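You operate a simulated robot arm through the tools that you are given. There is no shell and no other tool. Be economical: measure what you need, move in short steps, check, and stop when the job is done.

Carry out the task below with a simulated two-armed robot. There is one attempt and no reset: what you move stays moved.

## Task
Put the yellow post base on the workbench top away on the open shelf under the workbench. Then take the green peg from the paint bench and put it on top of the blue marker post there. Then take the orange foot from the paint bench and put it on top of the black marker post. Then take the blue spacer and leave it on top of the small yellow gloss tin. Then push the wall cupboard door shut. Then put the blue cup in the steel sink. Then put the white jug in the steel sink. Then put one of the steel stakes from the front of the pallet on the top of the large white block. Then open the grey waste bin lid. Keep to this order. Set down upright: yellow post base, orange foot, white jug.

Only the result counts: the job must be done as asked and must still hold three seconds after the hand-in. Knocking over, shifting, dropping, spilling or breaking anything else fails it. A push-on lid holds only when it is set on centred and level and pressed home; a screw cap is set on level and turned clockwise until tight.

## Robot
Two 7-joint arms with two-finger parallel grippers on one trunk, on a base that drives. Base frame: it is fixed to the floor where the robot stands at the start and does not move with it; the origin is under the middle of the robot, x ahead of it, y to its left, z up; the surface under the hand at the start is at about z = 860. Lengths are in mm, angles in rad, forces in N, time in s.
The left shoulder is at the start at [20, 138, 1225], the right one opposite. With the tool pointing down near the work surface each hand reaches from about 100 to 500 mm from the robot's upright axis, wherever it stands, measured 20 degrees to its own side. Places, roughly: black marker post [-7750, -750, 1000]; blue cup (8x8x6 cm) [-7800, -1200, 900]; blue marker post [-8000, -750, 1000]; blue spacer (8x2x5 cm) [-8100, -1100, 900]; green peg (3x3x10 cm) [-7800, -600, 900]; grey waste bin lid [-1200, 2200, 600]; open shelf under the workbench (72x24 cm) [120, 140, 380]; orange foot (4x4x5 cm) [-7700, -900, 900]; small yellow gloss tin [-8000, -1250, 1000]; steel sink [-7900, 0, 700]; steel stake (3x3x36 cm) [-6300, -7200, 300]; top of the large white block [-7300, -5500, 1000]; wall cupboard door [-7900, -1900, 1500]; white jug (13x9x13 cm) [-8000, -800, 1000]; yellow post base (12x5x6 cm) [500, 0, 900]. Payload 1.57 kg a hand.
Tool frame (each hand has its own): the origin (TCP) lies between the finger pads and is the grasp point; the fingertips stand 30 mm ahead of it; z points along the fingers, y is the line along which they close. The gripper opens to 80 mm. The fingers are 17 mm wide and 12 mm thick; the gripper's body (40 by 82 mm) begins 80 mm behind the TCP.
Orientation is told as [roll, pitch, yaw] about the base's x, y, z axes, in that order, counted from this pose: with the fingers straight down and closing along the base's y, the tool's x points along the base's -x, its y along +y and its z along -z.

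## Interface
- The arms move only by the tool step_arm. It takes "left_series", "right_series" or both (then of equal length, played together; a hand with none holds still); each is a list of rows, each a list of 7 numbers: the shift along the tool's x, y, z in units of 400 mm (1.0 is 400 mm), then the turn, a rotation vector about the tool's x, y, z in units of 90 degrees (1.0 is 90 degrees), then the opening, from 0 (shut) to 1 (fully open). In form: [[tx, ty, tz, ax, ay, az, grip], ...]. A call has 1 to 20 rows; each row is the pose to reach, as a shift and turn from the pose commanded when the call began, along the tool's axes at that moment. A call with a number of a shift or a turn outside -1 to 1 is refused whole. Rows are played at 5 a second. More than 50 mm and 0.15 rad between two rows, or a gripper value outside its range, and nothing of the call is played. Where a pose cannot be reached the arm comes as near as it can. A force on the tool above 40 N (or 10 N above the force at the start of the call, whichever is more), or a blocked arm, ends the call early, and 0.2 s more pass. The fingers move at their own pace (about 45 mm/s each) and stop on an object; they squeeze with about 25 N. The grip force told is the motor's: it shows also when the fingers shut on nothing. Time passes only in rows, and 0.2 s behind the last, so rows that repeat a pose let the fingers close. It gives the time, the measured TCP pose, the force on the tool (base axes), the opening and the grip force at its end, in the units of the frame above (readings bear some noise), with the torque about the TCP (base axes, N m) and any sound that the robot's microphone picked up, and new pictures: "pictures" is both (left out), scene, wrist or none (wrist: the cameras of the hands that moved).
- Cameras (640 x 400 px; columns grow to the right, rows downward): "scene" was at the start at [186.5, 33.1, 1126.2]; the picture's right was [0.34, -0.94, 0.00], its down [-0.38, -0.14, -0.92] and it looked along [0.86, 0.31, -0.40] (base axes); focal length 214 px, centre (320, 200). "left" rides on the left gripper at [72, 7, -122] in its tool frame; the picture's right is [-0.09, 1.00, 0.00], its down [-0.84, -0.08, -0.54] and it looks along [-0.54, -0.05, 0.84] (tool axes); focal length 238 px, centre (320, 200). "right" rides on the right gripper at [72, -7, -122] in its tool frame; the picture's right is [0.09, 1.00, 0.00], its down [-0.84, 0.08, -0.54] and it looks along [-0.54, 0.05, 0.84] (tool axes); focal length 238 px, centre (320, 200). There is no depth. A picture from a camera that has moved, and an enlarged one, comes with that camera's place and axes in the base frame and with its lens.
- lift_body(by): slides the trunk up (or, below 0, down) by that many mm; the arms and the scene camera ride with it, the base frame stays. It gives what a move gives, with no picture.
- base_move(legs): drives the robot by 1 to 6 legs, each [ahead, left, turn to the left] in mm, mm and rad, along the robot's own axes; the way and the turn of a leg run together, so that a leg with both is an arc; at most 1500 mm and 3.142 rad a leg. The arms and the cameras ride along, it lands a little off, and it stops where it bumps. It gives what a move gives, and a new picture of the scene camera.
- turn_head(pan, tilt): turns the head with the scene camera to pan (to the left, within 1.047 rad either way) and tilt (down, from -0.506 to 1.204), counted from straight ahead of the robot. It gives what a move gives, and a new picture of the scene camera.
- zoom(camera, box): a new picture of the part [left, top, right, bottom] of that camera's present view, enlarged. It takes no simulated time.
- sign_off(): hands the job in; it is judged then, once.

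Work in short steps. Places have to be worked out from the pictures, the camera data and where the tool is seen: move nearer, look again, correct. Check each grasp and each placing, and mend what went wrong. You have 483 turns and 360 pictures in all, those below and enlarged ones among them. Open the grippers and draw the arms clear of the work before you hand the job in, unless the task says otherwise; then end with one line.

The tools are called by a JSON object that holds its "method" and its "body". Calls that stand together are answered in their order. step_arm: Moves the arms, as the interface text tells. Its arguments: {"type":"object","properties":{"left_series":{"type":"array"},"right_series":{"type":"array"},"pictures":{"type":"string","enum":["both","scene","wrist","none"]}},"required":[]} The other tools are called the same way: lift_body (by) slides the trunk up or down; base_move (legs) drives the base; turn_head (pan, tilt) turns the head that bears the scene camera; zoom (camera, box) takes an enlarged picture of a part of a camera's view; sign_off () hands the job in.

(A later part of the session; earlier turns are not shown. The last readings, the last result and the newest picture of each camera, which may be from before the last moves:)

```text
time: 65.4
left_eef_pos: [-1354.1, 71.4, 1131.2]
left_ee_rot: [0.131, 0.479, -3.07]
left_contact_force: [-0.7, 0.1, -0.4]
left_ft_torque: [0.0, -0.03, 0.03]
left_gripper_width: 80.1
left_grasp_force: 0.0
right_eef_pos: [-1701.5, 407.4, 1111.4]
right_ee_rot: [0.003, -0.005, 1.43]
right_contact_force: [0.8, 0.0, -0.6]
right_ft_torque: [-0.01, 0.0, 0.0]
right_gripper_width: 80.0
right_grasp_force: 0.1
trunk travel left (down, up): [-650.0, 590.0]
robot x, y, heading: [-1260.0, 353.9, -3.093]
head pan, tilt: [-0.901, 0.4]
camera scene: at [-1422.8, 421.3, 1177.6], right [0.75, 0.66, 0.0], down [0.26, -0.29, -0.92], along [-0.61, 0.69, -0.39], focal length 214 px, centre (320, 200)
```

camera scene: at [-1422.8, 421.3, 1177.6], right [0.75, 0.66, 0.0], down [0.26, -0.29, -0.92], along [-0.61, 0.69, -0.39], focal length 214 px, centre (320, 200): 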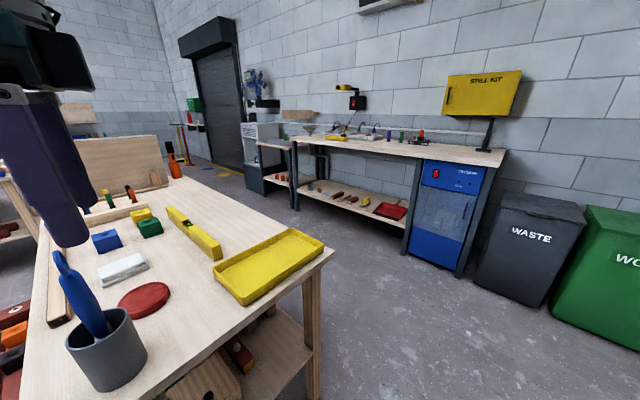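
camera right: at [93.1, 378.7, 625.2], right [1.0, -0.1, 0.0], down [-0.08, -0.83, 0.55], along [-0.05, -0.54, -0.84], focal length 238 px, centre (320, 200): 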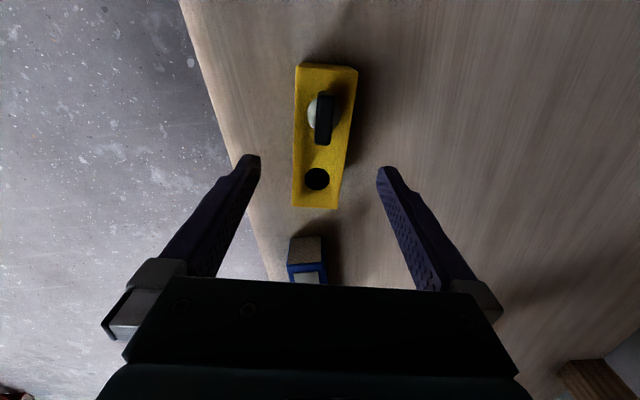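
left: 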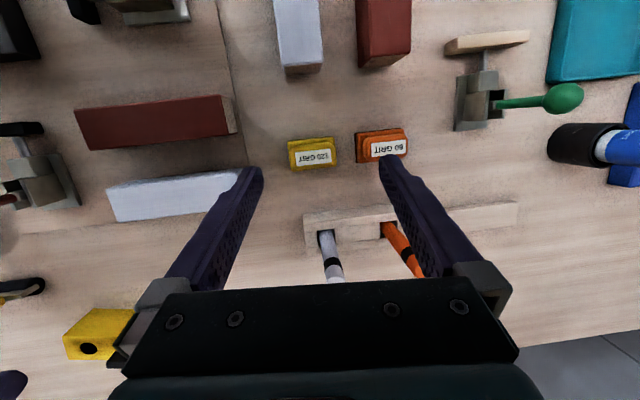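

The corridor is wide and clear (y≈760..2180). I slide right into it, straighten and drive along.

{"method": "base_move", "body": {"legs": [[0, -950, -0.045], [1400, 0, 0], [1400, 0, 0]]}}

{"method": "turn_head", "body": {"pan": 0.2, "tilt": 0.2}}

```text
time: 83.5
left_eef_pos: [-4201.8, 966.1, 1132.4]
left_ee_rot: [0.132, 0.478, -3.107]
left_contact_force: [0.4, -1.2, -1.2]
left_ft_torque: [-0.01, 0.01, 0.01]
left_gripper_width: 79.8
left_grasp_force: 0.1
right_eef_pos: [-4537.3, 1315.6, 1111.5]
right_ee_rot: [0.003, -0.006, 1.391]
right_contact_force: [0.9, -0.2, 0.1]
right_ft_torque: [-0.01, -0.01, 0.02]
right_gripper_width: 79.9
right_grasp_force: 0.1
trunk travel left (down, up): [-650.0, 590.0]
robot x, y, heading: [-4101.4, 1242.8, -3.134]
head pan, tilt: [-0.901, 0.4]
camera scene: at [-4257.3, 1319.1, 1177.6], right [0.78, 0.63, 0.0], down [0.24, -0.3, -0.92], along [-0.58, 0.72, -0.39], focal length 214 px, centre (320, 200)
```

scene: 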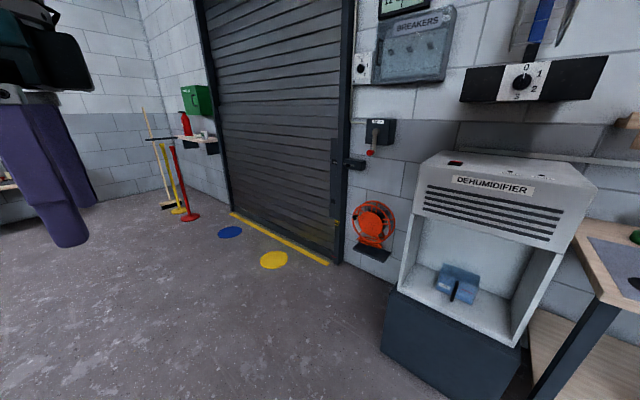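

```text
time: 84.8
left_eef_pos: [-4202.0, 966.3, 1131.9]
left_ee_rot: [0.131, 0.478, -3.108]
left_contact_force: [-0.7, 0.3, 1.1]
left_ft_torque: [0.02, 0.03, 0.02]
left_gripper_width: 79.9
left_grasp_force: 0.1
right_eef_pos: [-4535.6, 1316.1, 1110.9]
right_ee_rot: [0.003, -0.005, 1.392]
right_contact_force: [0.4, 0.4, 0.1]
right_ft_torque: [0.0, 0.01, 0.03]
right_gripper_width: 80.0
right_grasp_force: 0.0
trunk travel left (down, up): [-650.0, 590.0]
robot x, y, heading: [-4100.2, 1247.5, -3.131]
head pan, tilt: [0.201, 0.201]
camera scene: at [-4290.2, 1227.7, 1196.1], right [-0.21, 0.98, 0.0], down [0.2, 0.04, -0.98], along [-0.96, -0.2, -0.2], focal length 214 px, centre (320, 200)
```

scene: 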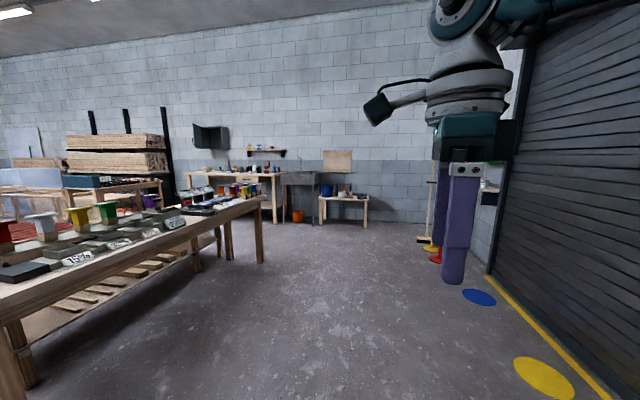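

I see the paint bench, sink and open cupboard on the far wall. I drive on past the table end.

{"method": "base_move", "body": {"legs": [[1400, 0, 0], [1350, 0, -0.01], [0, 900, 0]]}}

{"method": "turn_head", "body": {"pan": 0.45, "tilt": 0.25}}

```text
time: 102.6
left_eef_pos: [-7027.2, 102.6, 1132.2]
left_ee_rot: [0.132, 0.478, 3.113]
left_contact_force: [-0.1, -0.8, 0.1]
left_ft_torque: [0.0, -0.02, -0.03]
left_gripper_width: 79.7
left_grasp_force: 0.0
right_eef_pos: [-7340.1, 471.5, 1111.6]
right_ee_rot: [0.004, -0.005, 1.328]
right_contact_force: [-0.1, 0.1, -0.4]
right_ft_torque: [0.0, 0.01, 0.01]
right_gripper_width: 80.1
right_grasp_force: 0.0
trunk travel left (down, up): [-650.0, 590.0]
robot x, y, heading: [-6907.0, 374.2, 3.093]
head pan, tilt: [0.201, 0.201]
camera scene: at [-7099.7, 367.9, 1196.1], right [-0.15, 0.99, 0.0], down [0.2, 0.03, -0.98], along [-0.97, -0.14, -0.2], focal length 214 px, centre (320, 200)
```

scene: 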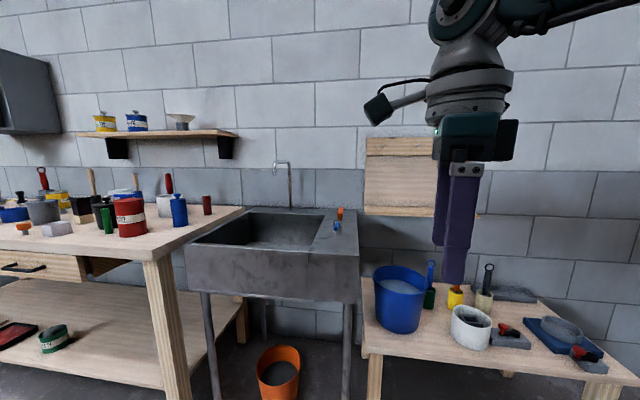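

```text
time: 103.4
left_eef_pos: [-7027.4, 102.9, 1132.5]
left_ee_rot: [0.13, 0.479, 3.112]
left_contact_force: [-0.4, -0.3, -0.4]
left_ft_torque: [0.03, 0.02, -0.01]
left_gripper_width: 80.3
left_grasp_force: 0.0
right_eef_pos: [-7339.6, 471.0, 1111.6]
right_ee_rot: [0.002, -0.005, 1.329]
right_contact_force: [0.3, 0.0, 0.3]
right_ft_torque: [-0.03, -0.03, -0.01]
right_gripper_width: 80.2
right_grasp_force: 0.0
trunk travel left (down, up): [-650.0, 590.0]
robot x, y, heading: [-6909.4, 378.2, 3.091]
head pan, tilt: [0.45, 0.25]
camera scene: at [-7093.6, 345.6, 1191.6], right [-0.39, 0.92, 0.0], down [0.23, 0.1, -0.97], along [-0.89, -0.37, -0.25], focal length 214 px, centre (320, 200)
```

scene: 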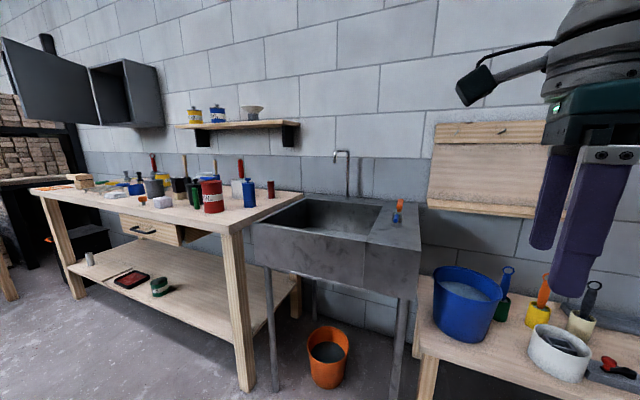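

I slide left in front of the paint bench, straighten the heading, and look at it.

{"method": "base_move", "body": {"legs": [[0, 1150, 0.05]]}}

{"method": "turn_head", "body": {"pan": 0.1, "tilt": 0.45}}

```text
time: 109.3
left_eef_pos: [-7069.9, -1058.3, 1131.7]
left_ee_rot: [0.13, 0.478, 3.133]
left_contact_force: [-0.6, -0.8, 0.3]
left_ft_torque: [0.0, 0.04, 0.01]
left_gripper_width: 79.9
left_grasp_force: 0.1
right_eef_pos: [-7389.8, -697.8, 1112.0]
right_ee_rot: [0.005, -0.006, 1.351]
right_contact_force: [0.1, -0.3, -0.8]
right_ft_torque: [0.02, -0.03, 0.01]
right_gripper_width: 80.0
right_grasp_force: 0.0
trunk travel left (down, up): [-650.0, 590.0]
robot x, y, heading: [-6954.6, -783.7, 3.111]
head pan, tilt: [0.45, 0.25]
camera scene: at [-7140.6, -817.7, 1191.5], right [-0.41, 0.91, 0.0], down [0.23, 0.1, -0.97], along [-0.88, -0.4, -0.25], focal length 214 px, centre (320, 200)
```

scene: 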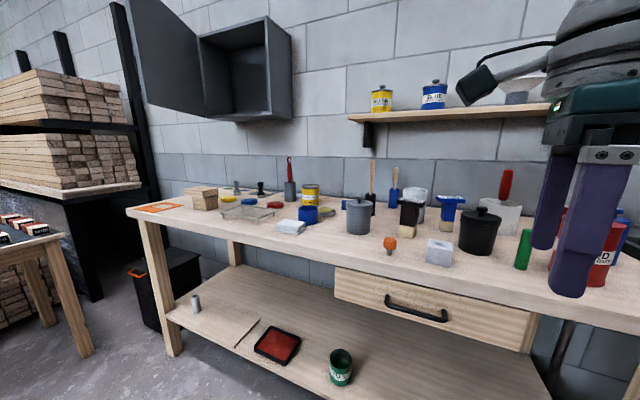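

```text
time: 110.1
left_eef_pos: [-7069.1, -1059.3, 1131.6]
left_ee_rot: [0.13, 0.476, 3.133]
left_contact_force: [-0.3, -0.1, 0.1]
left_ft_torque: [-0.03, 0.01, 0.05]
left_gripper_width: 80.0
left_grasp_force: 0.1
right_eef_pos: [-7388.8, -696.9, 1111.4]
right_ee_rot: [0.003, -0.005, 1.351]
right_contact_force: [-0.2, 0.3, 0.1]
right_ft_torque: [-0.02, 0.02, -0.02]
right_gripper_width: 80.0
right_grasp_force: 0.0
trunk travel left (down, up): [-650.0, 590.0]
robot x, y, heading: [-6953.8, -787.9, 3.11]
head pan, tilt: [0.099, 0.45]
camera scene: at [-7147.1, -786.0, 1172.9], right [-0.07, 1.0, 0.0], down [0.43, 0.03, -0.9], along [-0.9, -0.06, -0.43], focal length 214 px, centre (320, 200)
```

scene: 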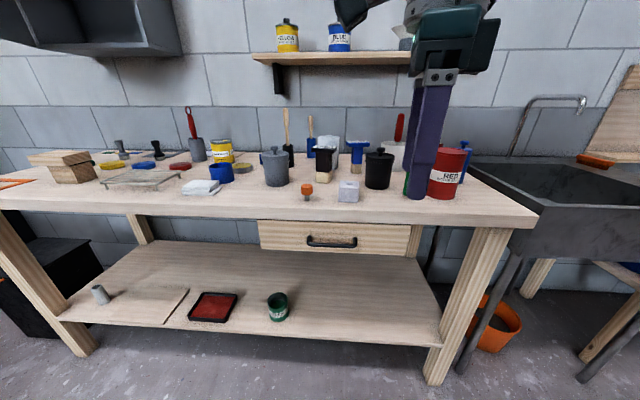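

I zoom in on the bench objects.

{"method": "zoom", "body": {"camera": "scene", "box": [170, 90, 330, 210]}}

{"method": "zoom", "body": {"camera": "scene", "box": [290, 100, 490, 220]}}

```text
3.33 times, centred on (250, 150) of scene
camera zoom: at [-7147.1, -786.0, 1172.9], right [-0.07, 1.0, 0.0], down [0.43, 0.03, -0.9], along [-0.9, -0.06, -0.43], focal length 715 px, centre (553, 367)
```

zoom: 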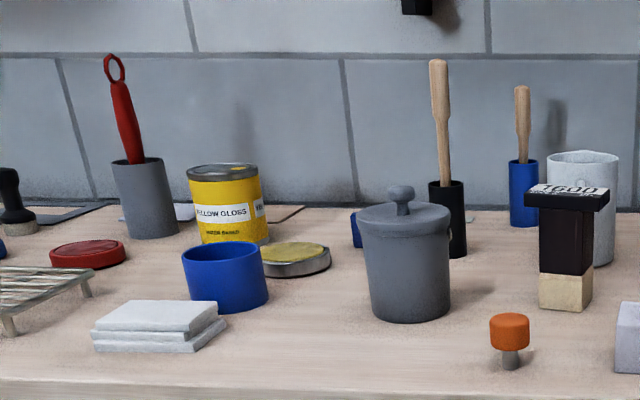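

```text
3.20 times, centred on (390, 160) of scene
camera zoom: at [-7147.1, -786.0, 1172.9], right [-0.07, 1.0, 0.0], down [0.43, 0.03, -0.9], along [-0.9, -0.06, -0.43], focal length 686 px, centre (96, 328)
```

zoom: 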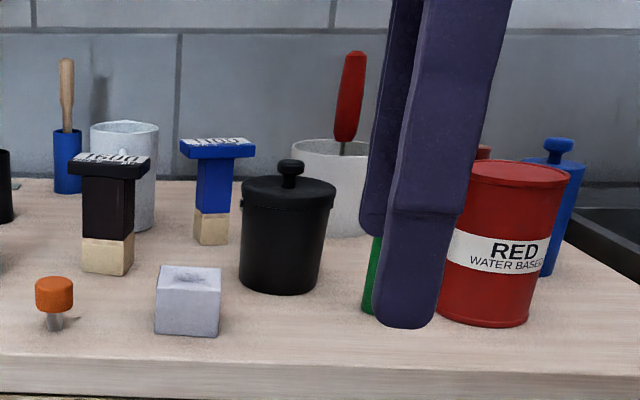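

The objects are identified: blue and black T-posts, orange foot, green peg behind my fingers, white jug, grey canister with the blue spacer behind it, blue cup, and the yellow gloss tin. I turn the right hand back to neutral yaw while clear of the bench.

{"method": "step_arm", "body": {"right_series": [[0, 0, 0, 0, 0, -0.09, 1], [0, 0, 0, 0, 0, -0.18, 1], [0, 0, 0, 0, 0, -0.27, 1], [0, 0, 0, 0, 0, -0.36, 1], [0, 0, 0, 0, 0, -0.45, 1], [0, 0, 0, 0, 0, -0.54, 1], [0, 0, 0, 0, 0, -0.63, 1], [0, 0, 0, 0, 0, -0.72, 1], [0, 0, 0, 0, 0, -0.81, 1], [0, 0, 0, 0, 0, -0.9, 1], [0, 0, 0, 0, 0, -0.99, 1]], "pictures": "none"}}

{"method": "step_arm", "body": {"right_series": [[0, 0, 0, 0, 0, -0.07, 1], [0, 0, 0, 0, 0, -0.13, 1], [0, 0, 0, 0, 0, -0.13, 1]], "pictures": "both"}}

```text
time: 112.5
left_eef_pos: [-7069.4, -1060.3, 1131.4]
left_ee_rot: [0.131, 0.479, 3.135]
left_contact_force: [0.0, -1.0, -0.3]
left_ft_torque: [0.01, 0.0, 0.03]
left_gripper_width: 79.9
left_grasp_force: 0.0
right_eef_pos: [-7388.7, -697.6, 1110.9]
right_ee_rot: [-0.003, -0.003, 2.909]
right_contact_force: [-0.8, -0.7, -0.2]
right_ft_torque: [0.02, -0.02, 0.03]
right_gripper_width: 80.2
right_grasp_force: 0.0
trunk travel left (down, up): [-650.0, 590.0]
robot x, y, heading: [-6957.2, -785.1, 3.108]
head pan, tilt: [0.099, 0.45]
```

```text
time: 113.3
left_eef_pos: [-7069.0, -1059.8, 1132.3]
left_ee_rot: [0.13, 0.477, 3.135]
left_contact_force: [0.6, -0.9, -0.7]
left_ft_torque: [0.01, -0.05, 0.0]
left_gripper_width: 80.1
left_grasp_force: 0.1
right_eef_pos: [-7389.8, -698.1, 1110.4]
right_ee_rot: [-0.005, -0.003, 3.111]
right_contact_force: [0.1, -0.1, -0.9]
right_ft_torque: [0.06, 0.0, 0.01]
right_gripper_width: 80.0
right_grasp_force: 0.2
trunk travel left (down, up): [-650.0, 590.0]
robot x, y, heading: [-6953.9, -784.2, 3.107]
head pan, tilt: [0.099, 0.45]
camera scene: at [-7147.0, -786.0, 1172.9], right [-0.07, 1.0, 0.0], down [0.43, 0.03, -0.9], along [-0.9, -0.06, -0.44], focal length 214 px, centre (320, 200)
camera right: at [-7318.1, -694.9, 1233.4], right [0.06, -1.0, -0.01], down [-0.84, -0.06, 0.54], along [-0.54, -0.03, -0.84], focal length 238 px, centre (320, 200)
```

scene: 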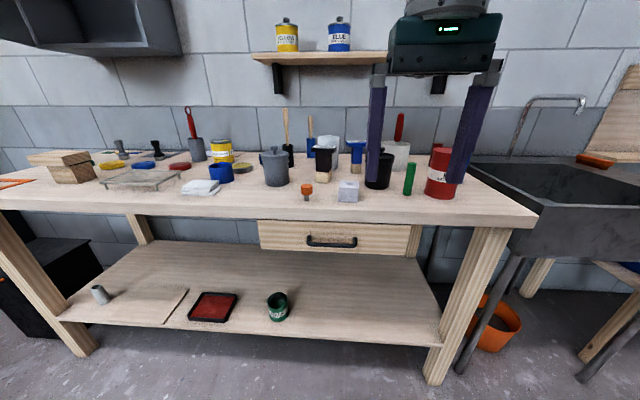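
right: 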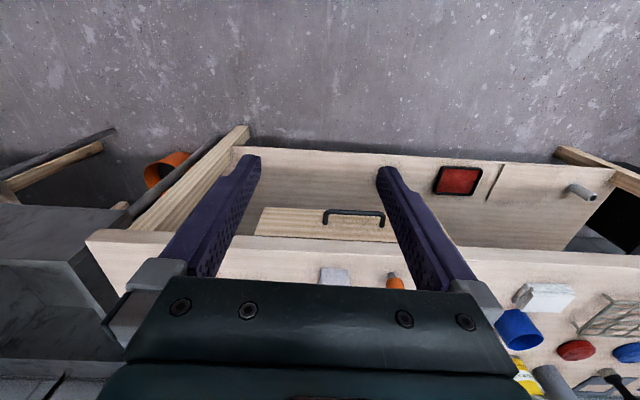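

Bench top works out at z≈892, front edge x≈-7640, and the peg near (-7792,-546). I drive up to working distance.

{"method": "base_move", "body": {"legs": [[390, -70, 0.032]]}}

{"method": "step_arm", "body": {"right_series": [[0, 0, 0, 0, 0, 0, 1]], "pictures": "wrist"}}

```text
time: 115.8
left_eef_pos: [-7446.2, -989.6, 1131.6]
left_ee_rot: [0.131, 0.479, -3.112]
left_contact_force: [-0.5, 0.4, -0.5]
left_ft_torque: [0.0, 0.02, 0.02]
left_gripper_width: 80.0
left_grasp_force: 0.1
right_eef_pos: [-7780.2, -638.8, 1112.3]
right_ee_rot: [-0.007, -0.002, -3.136]
right_contact_force: [0.2, 0.1, 0.0]
right_ft_torque: [0.02, -0.01, -0.03]
right_gripper_width: 79.9
right_grasp_force: 0.0
trunk travel left (down, up): [-650.0, 590.0]
robot x, y, heading: [-7340.6, -709.5, -3.137]
head pan, tilt: [0.099, 0.45]
camera scene: at [-7534.6, -718.6, 1172.9], right [-0.11, 0.99, 0.0], down [0.43, 0.05, -0.9], along [-0.9, -0.1, -0.44], focal length 214 px, centre (320, 200)
```

scene: 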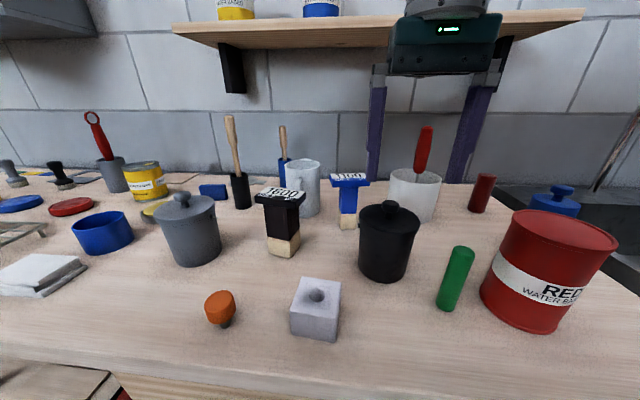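

```text
time: 116.2
left_eef_pos: [-7446.8, -988.9, 1132.1]
left_ee_rot: [0.133, 0.48, -3.112]
left_contact_force: [0.3, 0.2, -0.8]
left_ft_torque: [-0.01, -0.02, 0.01]
left_gripper_width: 79.6
left_grasp_force: 0.1
right_eef_pos: [-7779.4, -640.2, 1111.4]
right_ee_rot: [-0.005, -0.002, -3.136]
right_contact_force: [1.4, 1.5, 1.2]
right_ft_torque: [0.02, 0.03, -0.02]
right_gripper_width: 79.9
right_grasp_force: 0.0
trunk travel left (down, up): [-650.0, 590.0]
robot x, y, heading: [-7344.3, -711.1, -3.135]
head pan, tilt: [0.099, 0.45]
camera right: at [-7708.9, -634.1, 1233.3], right [0.1, -1.0, -0.01], down [-0.84, -0.09, 0.54], along [-0.54, -0.05, -0.84], focal length 238 px, centre (320, 200)
```

right: 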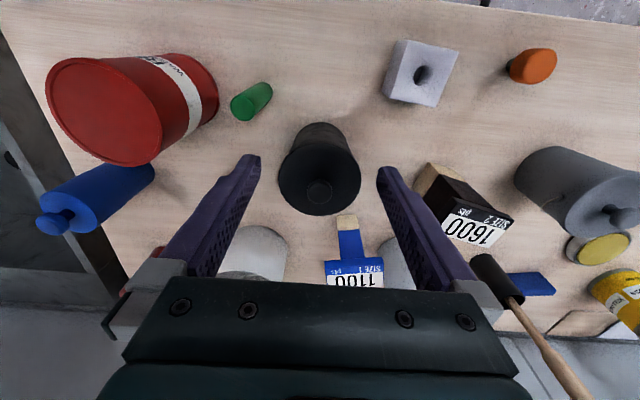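

Two views agree: the peg stands at (-7768,-560) on a top at z≈892. I move above it and descend to z≈955 with an opening of about 60 mm.

{"method": "step_arm", "body": {"right_series": [[0.015, -0.1, 0, 0, 0, 0, 0.75], [0.03, -0.198, 0, 0, 0, 0, 0.75], [0.03, -0.198, 0.1, 0, 0, 0, 0.75], [0.03, -0.198, 0.2, 0, 0, 0, 0.75], [0.03, -0.198, 0.22, 0, 0, 0, 0.75], [0.03, -0.198, 0.22, 0, 0, 0, 0.75]], "pictures": "both"}}

```text
time: 117.6
left_eef_pos: [-7446.7, -990.3, 1131.2]
left_ee_rot: [0.131, 0.48, -3.113]
left_contact_force: [0.4, 0.6, -0.6]
left_ft_torque: [0.02, 0.0, -0.01]
left_gripper_width: 80.0
left_grasp_force: 0.2
right_eef_pos: [-7766.7, -558.9, 1024.3]
right_ee_rot: [-0.006, -0.001, -3.135]
right_contact_force: [-0.3, 0.9, -0.2]
right_ft_torque: [0.05, -0.04, 0.03]
right_gripper_width: 59.9
right_grasp_force: 0.1
trunk travel left (down, up): [-650.0, 590.0]
robot x, y, heading: [-7340.6, -707.4, -3.136]
head pan, tilt: [0.099, 0.45]
camera scene: at [-7534.6, -718.6, 1172.9], right [-0.11, 0.99, 0.0], down [0.43, 0.05, -0.9], along [-0.9, -0.1, -0.44], focal length 214 px, centre (320, 200)
camera right: at [-7696.4, -553.5, 1145.7], right [0.1, -1.0, -0.01], down [-0.84, -0.09, 0.54], along [-0.54, -0.05, -0.84], focal length 238 px, centre (320, 200)
```

scene: 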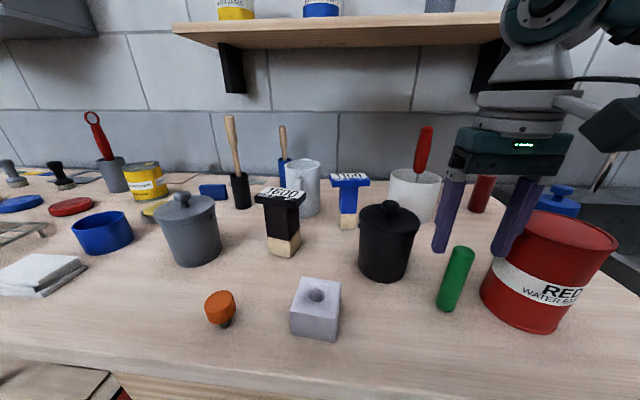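
right: 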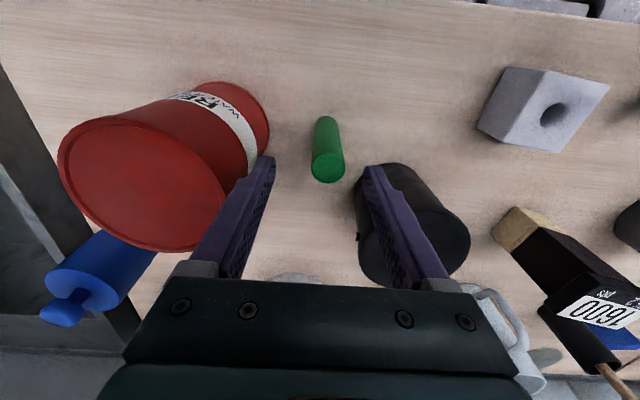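

Aligned within 4 mm. I correct that, narrow the opening to 48, and descend to the grasp and close.

{"method": "step_arm", "body": {"right_series": [[0, 0.01, 0, 0, 0, 0, 0.6], [0, 0.01, 0.06, 0, 0, 0, 0.6], [0, 0.01, 0.12, 0, 0, 0, 0.6], [0, 0.01, 0.175, 0, 0, 0, 0.6], [0, 0.01, 0.175, 0, 0, 0, 0], [0, 0.01, 0.175, 0, 0, 0, 0], [0, 0.01, 0.175, 0, 0, 0, 0]], "pictures": "wrist"}}

```text
time: 119.2
left_eef_pos: [-7448.2, -989.9, 1132.4]
left_ee_rot: [0.132, 0.481, -3.11]
left_contact_force: [-0.7, -0.5, 0.1]
left_ft_torque: [0.02, 0.0, -0.04]
left_gripper_width: 79.9
left_grasp_force: 0.0
right_eef_pos: [-7768.8, -563.1, 952.0]
right_ee_rot: [-0.003, -0.001, -3.135]
right_contact_force: [0.5, -0.7, 0.2]
right_ft_torque: [0.04, -0.03, 0.01]
right_gripper_width: 23.0
right_grasp_force: 25.4
trunk travel left (down, up): [-650.0, 590.0]
robot x, y, heading: [-7344.1, -707.1, -3.135]
head pan, tilt: [0.099, 0.45]
camera right: at [-7698.3, -557.1, 1074.3], right [0.1, -1.0, -0.01], down [-0.84, -0.09, 0.54], along [-0.54, -0.05, -0.84], focal length 238 px, centre (320, 200)
```

right: 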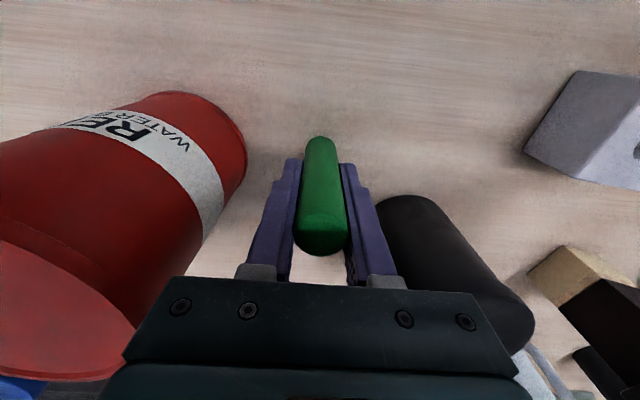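

Peg held (23 mm). I lift it, then move sideways to the blue post's line (y≈-703) before driving closer, which avoids the red brush.

{"method": "step_arm", "body": {"right_series": [[0, 0, -0.1, 0, 0, 0, 0], [0, 0, -0.2, 0, 0, 0, 0], [0, 0, -0.3, 0, 0, 0, 0], [0, 0, -0.4, 0, 0, 0, 0], [0, 0, -0.43, 0, 0, 0, 0], [0, 0.1, -0.43, 0, 0, 0, 0], [0, 0.2, -0.43, 0, 0, 0, 0], [0, 0.3, -0.43, 0, 0, 0, 0], [0, 0.35, -0.43, 0, 0, 0, 0], [0, 0.35, -0.43, 0, 0, 0, 0]], "pictures": "both"}}

```text
time: 121.4
left_eef_pos: [-7447.4, -988.7, 1130.6]
left_ee_rot: [0.13, 0.48, -3.113]
left_contact_force: [0.5, -0.2, -0.2]
left_ft_torque: [-0.01, 0.01, 0.01]
left_gripper_width: 79.9
left_grasp_force: 0.1
right_eef_pos: [-7769.1, -704.7, 1124.4]
right_ee_rot: [-0.007, -0.003, -3.136]
right_contact_force: [-0.5, -0.7, -0.6]
right_ft_torque: [0.0, -0.01, -0.04]
right_gripper_width: 22.7
right_grasp_force: 25.0
trunk travel left (down, up): [-650.0, 590.0]
robot x, y, heading: [-7339.7, -709.1, -3.136]
head pan, tilt: [0.099, 0.45]
camera scene: at [-7534.6, -718.6, 1172.9], right [-0.11, 0.99, 0.0], down [0.43, 0.05, -0.9], along [-0.9, -0.1, -0.44], focal length 214 px, centre (320, 200)
camera right: at [-7697.0, -697.9, 1247.6], right [0.1, -1.0, -0.01], down [-0.83, -0.09, 0.54], along [-0.54, -0.05, -0.84], focal length 238 px, centre (320, 200)
```

scene: 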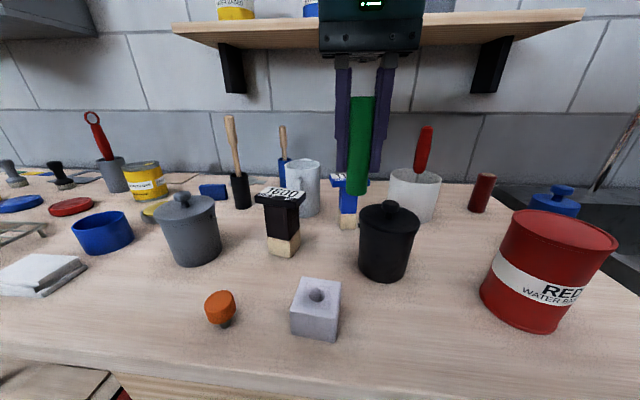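
right: 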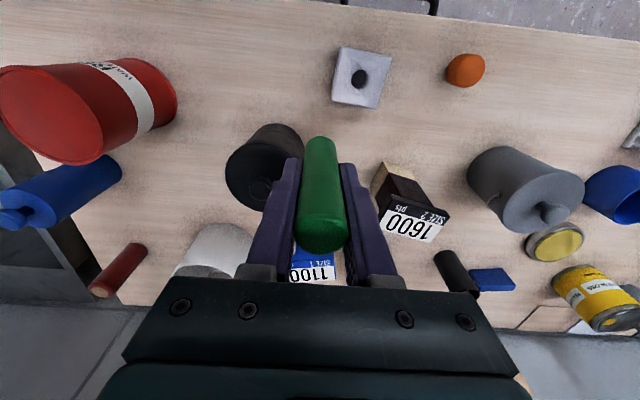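

I drive 150 mm ahead and re-measure the post top.

{"method": "base_move", "body": {"legs": [[150, 0, 0]]}}

{"method": "step_arm", "body": {"right_series": [[0, 0, 0, 0, 0, 0, 0]], "pictures": "wrist"}}

```text
time: 122.8
left_eef_pos: [-7601.3, -989.9, 1131.4]
left_ee_rot: [0.129, 0.481, -3.117]
left_contact_force: [0.3, -1.4, 0.0]
left_ft_torque: [0.03, 0.01, -0.02]
left_gripper_width: 80.0
left_grasp_force: 0.0
right_eef_pos: [-7920.4, -702.0, 1126.3]
right_ee_rot: [-0.005, -0.002, -3.141]
right_contact_force: [-0.3, -0.3, 0.0]
right_ft_torque: [0.01, -0.04, -0.01]
right_gripper_width: 22.6
right_grasp_force: 25.1
trunk travel left (down, up): [-650.0, 590.0]
robot x, y, heading: [-7494.5, -709.4, -3.137]
head pan, tilt: [0.099, 0.45]
camera scene: at [-7686.9, -718.5, 1172.9], right [-0.1, 0.99, 0.0], down [0.43, 0.04, -0.9], along [-0.9, -0.09, -0.44], focal length 214 px, centre (320, 200)
```

scene: 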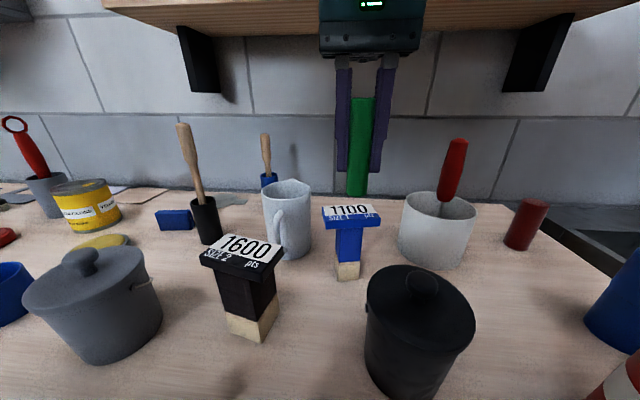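

```text
time: 123.2
left_eef_pos: [-7599.8, -989.4, 1131.4]
left_ee_rot: [0.132, 0.48, -3.115]
left_contact_force: [-0.5, 0.0, 0.1]
left_ft_torque: [-0.03, -0.01, 0.04]
left_gripper_width: 80.2
left_grasp_force: 0.1
right_eef_pos: [-7920.9, -701.5, 1124.9]
right_ee_rot: [-0.004, -0.001, -3.141]
right_contact_force: [1.1, -0.3, 0.5]
right_ft_torque: [-0.01, 0.01, 0.0]
right_gripper_width: 22.8
right_grasp_force: 24.9
trunk travel left (down, up): [-650.0, 590.0]
robot x, y, heading: [-7496.6, -710.6, -3.14]
head pan, tilt: [0.099, 0.45]
camera right: at [-7849.3, -696.8, 1247.4], right [0.09, -1.0, -0.01], down [-0.84, -0.08, 0.54], along [-0.54, -0.05, -0.84], focal length 238 px, centre (320, 200)
```

right: 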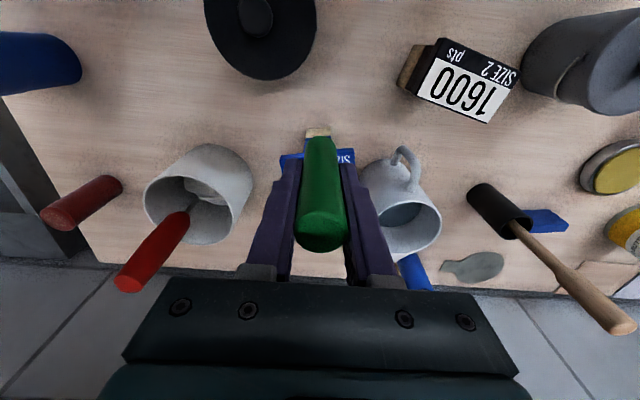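

Post-top plate is roughly 85×40 mm, centred near (-7978,-702), with its top at about 1005. I drive the remaining 57 mm.

{"method": "base_move", "body": {"legs": [[57, 0, 0]]}}

{"method": "step_arm", "body": {"right_series": [[0, 0, 0.05, 0, 0, 0, 0], [0, 0, 0.1, 0, 0, 0, 0], [0, 0, 0.1, 0, 0, 0, 0]], "pictures": "both"}}

```text
time: 124.1
left_eef_pos: [-7656.5, -990.0, 1130.7]
left_ee_rot: [0.131, 0.48, -3.116]
left_contact_force: [0.1, -1.0, 0.6]
left_ft_torque: [0.04, 0.0, -0.01]
left_gripper_width: 80.0
left_grasp_force: 0.1
right_eef_pos: [-7978.3, -703.4, 1124.7]
right_ee_rot: [-0.006, 0.001, -3.14]
right_contact_force: [0.5, 0.6, -0.3]
right_ft_torque: [0.0, -0.03, 0.04]
right_gripper_width: 22.8
right_grasp_force: 25.2
trunk travel left (down, up): [-650.0, 590.0]
robot x, y, heading: [-7555.1, -708.2, -3.134]
head pan, tilt: [0.099, 0.45]
camera scene: at [-7743.5, -718.7, 1172.9], right [-0.1, 0.99, 0.0], down [0.43, 0.04, -0.9], along [-0.9, -0.09, -0.44], focal length 214 px, centre (320, 200)
```

scene: 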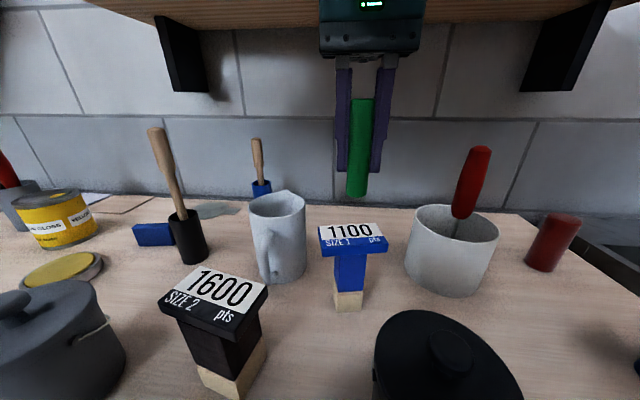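

```text
time: 124.9
left_eef_pos: [-7655.9, -989.9, 1131.4]
left_ee_rot: [0.134, 0.48, -3.115]
left_contact_force: [0.6, 0.7, 0.2]
left_ft_torque: [0.03, 0.02, -0.03]
left_gripper_width: 80.0
left_grasp_force: 0.1
right_eef_pos: [-7976.0, -703.2, 1085.3]
right_ee_rot: [-0.005, -0.001, -3.14]
right_contact_force: [-0.9, 0.6, -1.1]
right_ft_torque: [0.0, -0.03, 0.01]
right_gripper_width: 22.9
right_grasp_force: 24.6
trunk travel left (down, up): [-650.0, 590.0]
robot x, y, heading: [-7551.2, -711.2, -3.136]
head pan, tilt: [0.099, 0.45]
camera scene: at [-7743.5, -718.7, 1172.9], right [-0.1, 0.99, 0.0], down [0.43, 0.04, -0.9], along [-0.9, -0.09, -0.44], focal length 214 px, centre (320, 200)
camera right: at [-7905.0, -697.2, 1207.2], right [0.09, -1.0, -0.01], down [-0.84, -0.08, 0.54], along [-0.54, -0.05, -0.84], focal length 238 px, centre (320, 200)
```

scene: 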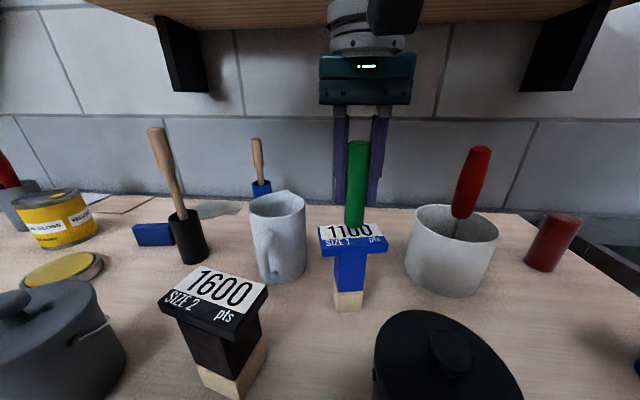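
right: 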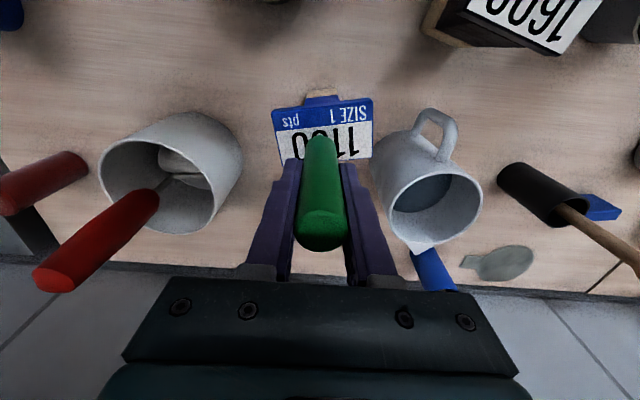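

From the wrist view the plate centre is about (-7966,-705), so I correct by 9 mm and creep down for contact.

{"method": "step_arm", "body": {"right_series": [[0.012, 0.004, 0, 0, 0, 0, 0], [0.024, 0.006, 0, 0, 0, 0, 0], [0.024, 0.006, 0.01, 0, 0, 0, 0], [0.024, 0.006, 0.02, 0, 0, 0, 0]], "pictures": "none"}}

{"method": "step_arm", "body": {"right_series": [[0, 0, 0.006, 0, 0, 0, 0], [0, 0, 0.012, 0, 0, 0, 0]], "pictures": "both"}}

```text
time: 125.9
left_eef_pos: [-7656.3, -988.3, 1132.6]
left_ee_rot: [0.131, 0.481, -3.116]
left_contact_force: [0.1, 0.8, 0.3]
left_ft_torque: [0.02, -0.02, 0.0]
left_gripper_width: 80.0
left_grasp_force: 0.1
right_eef_pos: [-7966.8, -703.4, 1074.9]
right_ee_rot: [-0.005, -0.003, -3.141]
right_contact_force: [0.4, -0.1, 0.3]
right_ft_torque: [-0.02, -0.04, 0.0]
right_gripper_width: 23.1
right_grasp_force: 24.5
trunk travel left (down, up): [-650.0, 590.0]
robot x, y, heading: [-7551.1, -708.3, -3.137]
head pan, tilt: [0.099, 0.45]
```

```text
time: 126.5
left_eef_pos: [-7656.6, -989.8, 1132.2]
left_ee_rot: [0.13, 0.478, -3.115]
left_contact_force: [0.3, -0.4, 0.0]
left_ft_torque: [-0.01, 0.0, 0.0]
left_gripper_width: 80.0
left_grasp_force: 0.0
right_eef_pos: [-7968.6, -703.0, 1073.9]
right_ee_rot: [-0.005, -0.004, -3.141]
right_contact_force: [2.6, 0.9, 18.3]
right_ft_torque: [0.06, -0.22, -0.09]
right_gripper_width: 23.1
right_grasp_force: 25.0
trunk travel left (down, up): [-650.0, 590.0]
robot x, y, heading: [-7550.9, -710.5, -3.133]
head pan, tilt: [0.099, 0.45]
camera scene: at [-7744.3, -718.5, 1173.5], right [-0.1, 0.99, 0.0], down [0.43, 0.04, -0.9], along [-0.9, -0.09, -0.43], focal length 214 px, centre (320, 200)
camera right: at [-7897.6, -698.7, 1196.0], right [0.09, -1.0, -0.01], down [-0.83, -0.08, 0.55], along [-0.54, -0.05, -0.84], focal length 238 px, centre (320, 200)
```

scene: 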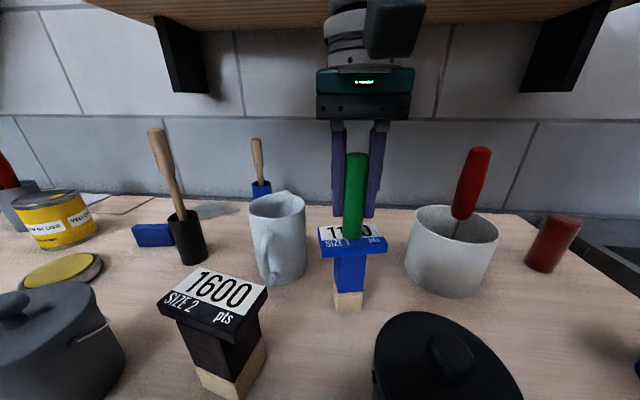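
right: 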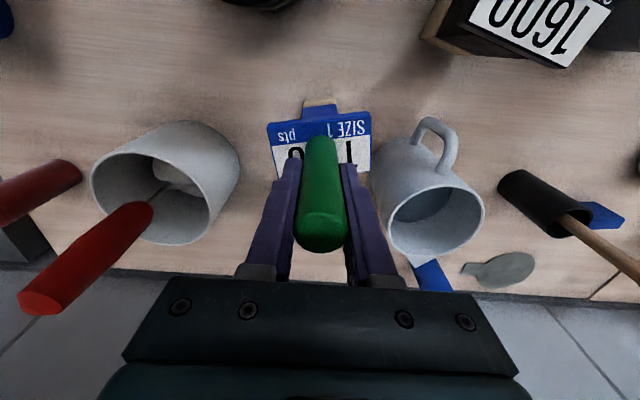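

Contact, with the plate top at about 1014, and the peg is centred on it. I relieve the pressure, open modestly and rise.

{"method": "step_arm", "body": {"right_series": [[0, 0, -0.01, 0, 0, 0, 0], [0, 0, -0.01, 0, 0, 0, 0.2], [0, 0, -0.01, 0, 0, 0, 0.45], [0, 0, -0.01, 0, 0, 0, 0.45], [0, 0, -0.01, 0, 0, 0, 0.45], [0, 0, -0.06, 0, 0, 0, 0.45], [0, 0, -0.13, 0, 0, 0, 0.45], [0, 0, -0.2, 0, 0, 0, 0.45]], "pictures": "both"}}

```text
time: 128.3
left_eef_pos: [-7655.9, -990.3, 1131.7]
left_ee_rot: [0.131, 0.479, -3.116]
left_contact_force: [-0.1, 0.6, -0.8]
left_ft_torque: [-0.01, 0.01, -0.02]
left_gripper_width: 80.0
left_grasp_force: 0.1
right_eef_pos: [-7963.7, -702.4, 1135.7]
right_ee_rot: [-0.005, 0.044, 3.133]
right_contact_force: [0.1, 0.2, -0.8]
right_ft_torque: [-0.01, 0.0, -0.02]
right_gripper_width: 36.0
right_grasp_force: 0.2
trunk travel left (down, up): [-650.0, 590.0]
robot x, y, heading: [-7553.6, -709.2, -3.137]
head pan, tilt: [0.099, 0.45]
camera scene: at [-7743.5, -718.7, 1172.8], right [-0.1, 0.99, 0.0], down [0.43, 0.04, -0.9], along [-0.9, -0.09, -0.44], focal length 214 px, centre (320, 200)
camera right: at [-7898.5, -697.1, 1260.6], right [0.08, -1.0, 0.0], down [-0.86, -0.07, 0.51], along [-0.5, -0.04, -0.86], focal length 238 px, centre (320, 200)
```

scene: 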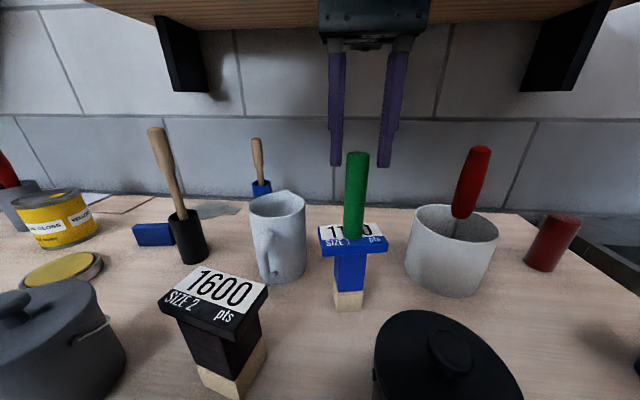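
right: 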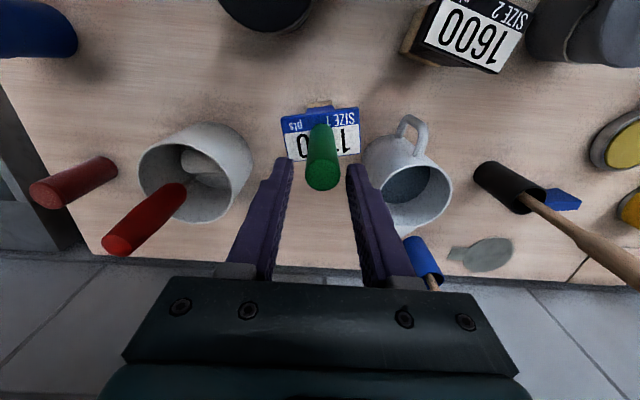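

The peg stands on the blue post. I raise the trunk, back off, and go to the orange foot (~(-7713,-869)).

{"method": "lift_body", "body": {"by": 60}}

{"method": "base_move", "body": {"legs": [[-230, 0, 0], [0, 280, 0]]}}

{"method": "step_arm", "body": {"right_series": [[0, 0, 0, 0, -0.028, 0, 1], [0, 0, 0, 0, -0.028, 0, 1]], "pictures": "wrist"}}

```text
time: 129.3
left_eef_pos: [-7656.5, -990.6, 1190.6]
left_ee_rot: [0.132, 0.481, -3.116]
left_contact_force: [0.5, 0.1, -0.4]
left_ft_torque: [0.0, -0.01, -0.01]
left_gripper_width: 80.0
left_grasp_force: 0.1
right_eef_pos: [-7963.1, -702.8, 1195.0]
right_ee_rot: [-0.005, 0.039, 3.134]
right_contact_force: [0.1, -0.5, 0.2]
right_ft_torque: [0.02, -0.01, 0.01]
right_gripper_width: 36.1
right_grasp_force: 0.0
trunk travel left (down, up): [-710.0, 530.0]
robot x, y, heading: [-7554.0, -708.7, -3.138]
head pan, tilt: [0.099, 0.45]
```

```text
time: 132.6
left_eef_pos: [-7422.9, -1263.8, 1192.2]
left_ee_rot: [0.131, 0.48, -3.118]
left_contact_force: [-0.4, 0.8, 0.6]
left_ft_torque: [0.03, 0.0, -0.03]
left_gripper_width: 80.0
left_grasp_force: 0.0
right_eef_pos: [-7728.1, -978.7, 1195.9]
right_ee_rot: [-0.003, 0.04, 3.139]
right_contact_force: [-1.0, 0.0, 0.1]
right_ft_torque: [-0.01, -0.03, 0.0]
right_gripper_width: 35.8
right_grasp_force: 0.0
trunk travel left (down, up): [-710.0, 530.0]
robot x, y, heading: [-7317.6, -982.7, 3.143]
head pan, tilt: [0.099, 0.45]
camera scene: at [-7509.3, -993.6, 1232.9], right [-0.1, 1.0, 0.0], down [0.43, 0.04, -0.9], along [-0.9, -0.09, -0.44], focal length 214 px, centre (320, 200)
```

scene: 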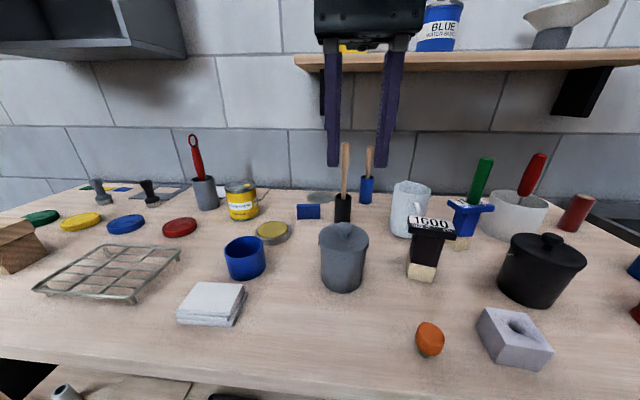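

```text
time: 133.2
left_eef_pos: [-7422.7, -1263.3, 1192.0]
left_ee_rot: [0.131, 0.48, -3.12]
left_contact_force: [-0.3, -0.4, 0.8]
left_ft_torque: [0.01, 0.01, 0.0]
left_gripper_width: 80.0
left_grasp_force: 0.1
right_eef_pos: [-7727.0, -980.4, 1193.1]
right_ee_rot: [-0.008, 0.002, 3.141]
right_contact_force: [-1.1, -0.9, 0.1]
right_ft_torque: [-0.01, 0.0, 0.0]
right_gripper_width: 80.0
right_grasp_force: 0.1
trunk travel left (down, up): [-710.0, 530.0]
robot x, y, heading: [-7318.3, -986.6, 3.141]
head pan, tilt: [0.099, 0.45]
camera right: at [-7656.5, -975.5, 1315.1], right [0.09, -1.0, -0.01], down [-0.84, -0.08, 0.54], along [-0.54, -0.04, -0.84], focal length 238 px, centre (320, 200)
```

right: 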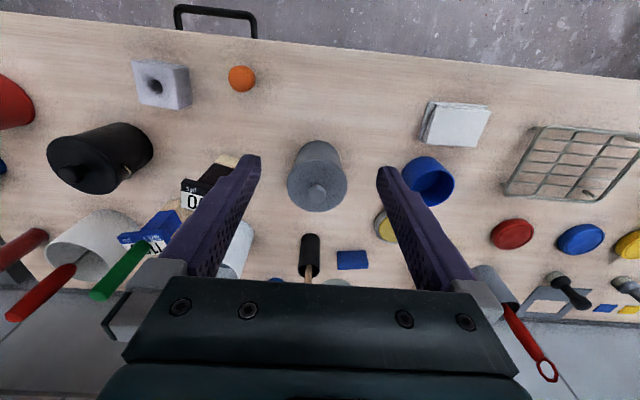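

Foot cap at (-7706,-862). I lower the trunk by 60 and move above it.

{"method": "lift_body", "body": {"by": -60}}

{"method": "step_arm", "body": {"right_series": [[0.02, -0.1, 0, 0, 0, 0, 1], [0.04, -0.2, 0.03, 0, 0, 0, 1], [0.0525, -0.295, 0.1, 0, 0, 0, 1], [0.0525, -0.295, 0.2, 0, 0, 0, 1], [0.0525, -0.295, 0.3, 0, 0, 0, 0.8], [0.0525, -0.295, 0.3, 0, 0, 0, 0.8]], "pictures": "wrist"}}

```text
time: 134.2
left_eef_pos: [-7423.7, -1265.7, 1131.0]
left_ee_rot: [0.132, 0.482, -3.117]
left_contact_force: [-0.6, 0.2, 0.0]
left_ft_torque: [-0.01, 0.01, 0.01]
left_gripper_width: 80.3
left_grasp_force: 0.1
right_eef_pos: [-7728.4, -980.8, 1133.2]
right_ee_rot: [-0.004, 0.001, 3.139]
right_contact_force: [0.0, 0.4, -0.1]
right_ft_torque: [0.01, -0.04, 0.01]
right_gripper_width: 79.8
right_grasp_force: 0.0
trunk travel left (down, up): [-650.0, 590.0]
robot x, y, heading: [-7319.4, -984.2, 3.144]
head pan, tilt: [0.099, 0.45]
```

```text
time: 135.6
left_eef_pos: [-7422.7, -1264.5, 1132.0]
left_ee_rot: [0.13, 0.481, -3.119]
left_contact_force: [0.0, 0.1, -0.2]
left_ft_torque: [0.04, 0.0, -0.02]
left_gripper_width: 80.0
left_grasp_force: 0.1
right_eef_pos: [-7707.8, -861.5, 1017.8]
right_ee_rot: [-0.004, -0.003, 3.139]
right_contact_force: [0.8, 0.1, -0.8]
right_ft_torque: [0.0, -0.02, -0.01]
right_gripper_width: 63.9
right_grasp_force: 0.0
trunk travel left (down, up): [-650.0, 590.0]
robot x, y, heading: [-7316.4, -983.2, 3.142]
head pan, tilt: [0.099, 0.45]
camera right: at [-7636.6, -856.4, 1139.6], right [0.09, -1.0, -0.01], down [-0.83, -0.08, 0.55], along [-0.54, -0.04, -0.84], focal length 238 px, centre (320, 200)
```

right: 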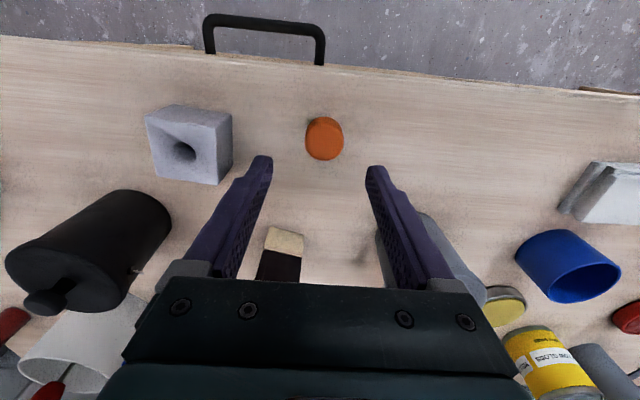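

Nearly centred. I descend around the cap and grasp.

{"method": "step_arm", "body": {"right_series": [[0.008, 0.008, 0.06, 0, 0, 0, 0.8], [0.008, 0.008, 0.14, 0, 0, 0, 0.8], [0.008, 0.008, 0.2, 0, 0, 0, 0.8], [0.008, 0.008, 0.222, 0, 0, 0, 0.8], [0.008, 0.008, 0.222, 0, 0, 0, 0], [0.008, 0.008, 0.222, 0, 0, 0, 0], [0.008, 0.008, 0.222, 0, 0, 0, 0]], "pictures": "wrist"}}

```text
time: 137.2
left_eef_pos: [-7424.9, -1264.8, 1131.9]
left_ee_rot: [0.134, 0.479, -3.119]
left_contact_force: [0.2, -0.2, 0.2]
left_ft_torque: [0.01, 0.0, -0.02]
left_gripper_width: 80.2
left_grasp_force: 0.1
right_eef_pos: [-7709.8, -864.1, 930.2]
right_ee_rot: [-0.002, -0.007, 3.138]
right_contact_force: [4.5, -4.4, 36.4]
right_ft_torque: [-0.57, -0.46, 0.01]
right_gripper_width: 32.4
right_grasp_force: 22.9
trunk travel left (down, up): [-650.0, 590.0]
robot x, y, heading: [-7319.2, -988.0, 3.138]
head pan, tilt: [0.099, 0.45]
camera right: at [-7636.8, -859.0, 1051.6], right [0.09, -1.0, 0.0], down [-0.83, -0.08, 0.55], along [-0.55, -0.05, -0.84], focal length 238 px, centre (320, 200)
```

right: 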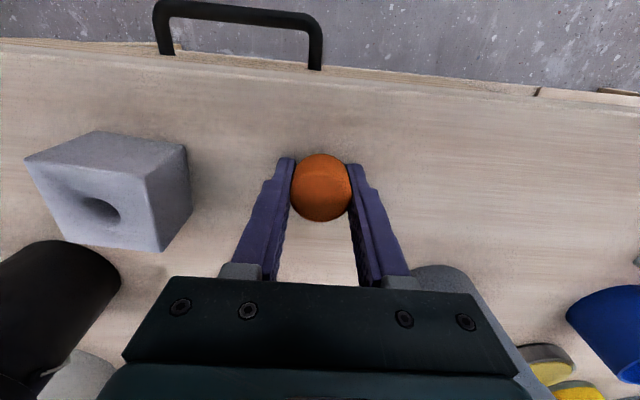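

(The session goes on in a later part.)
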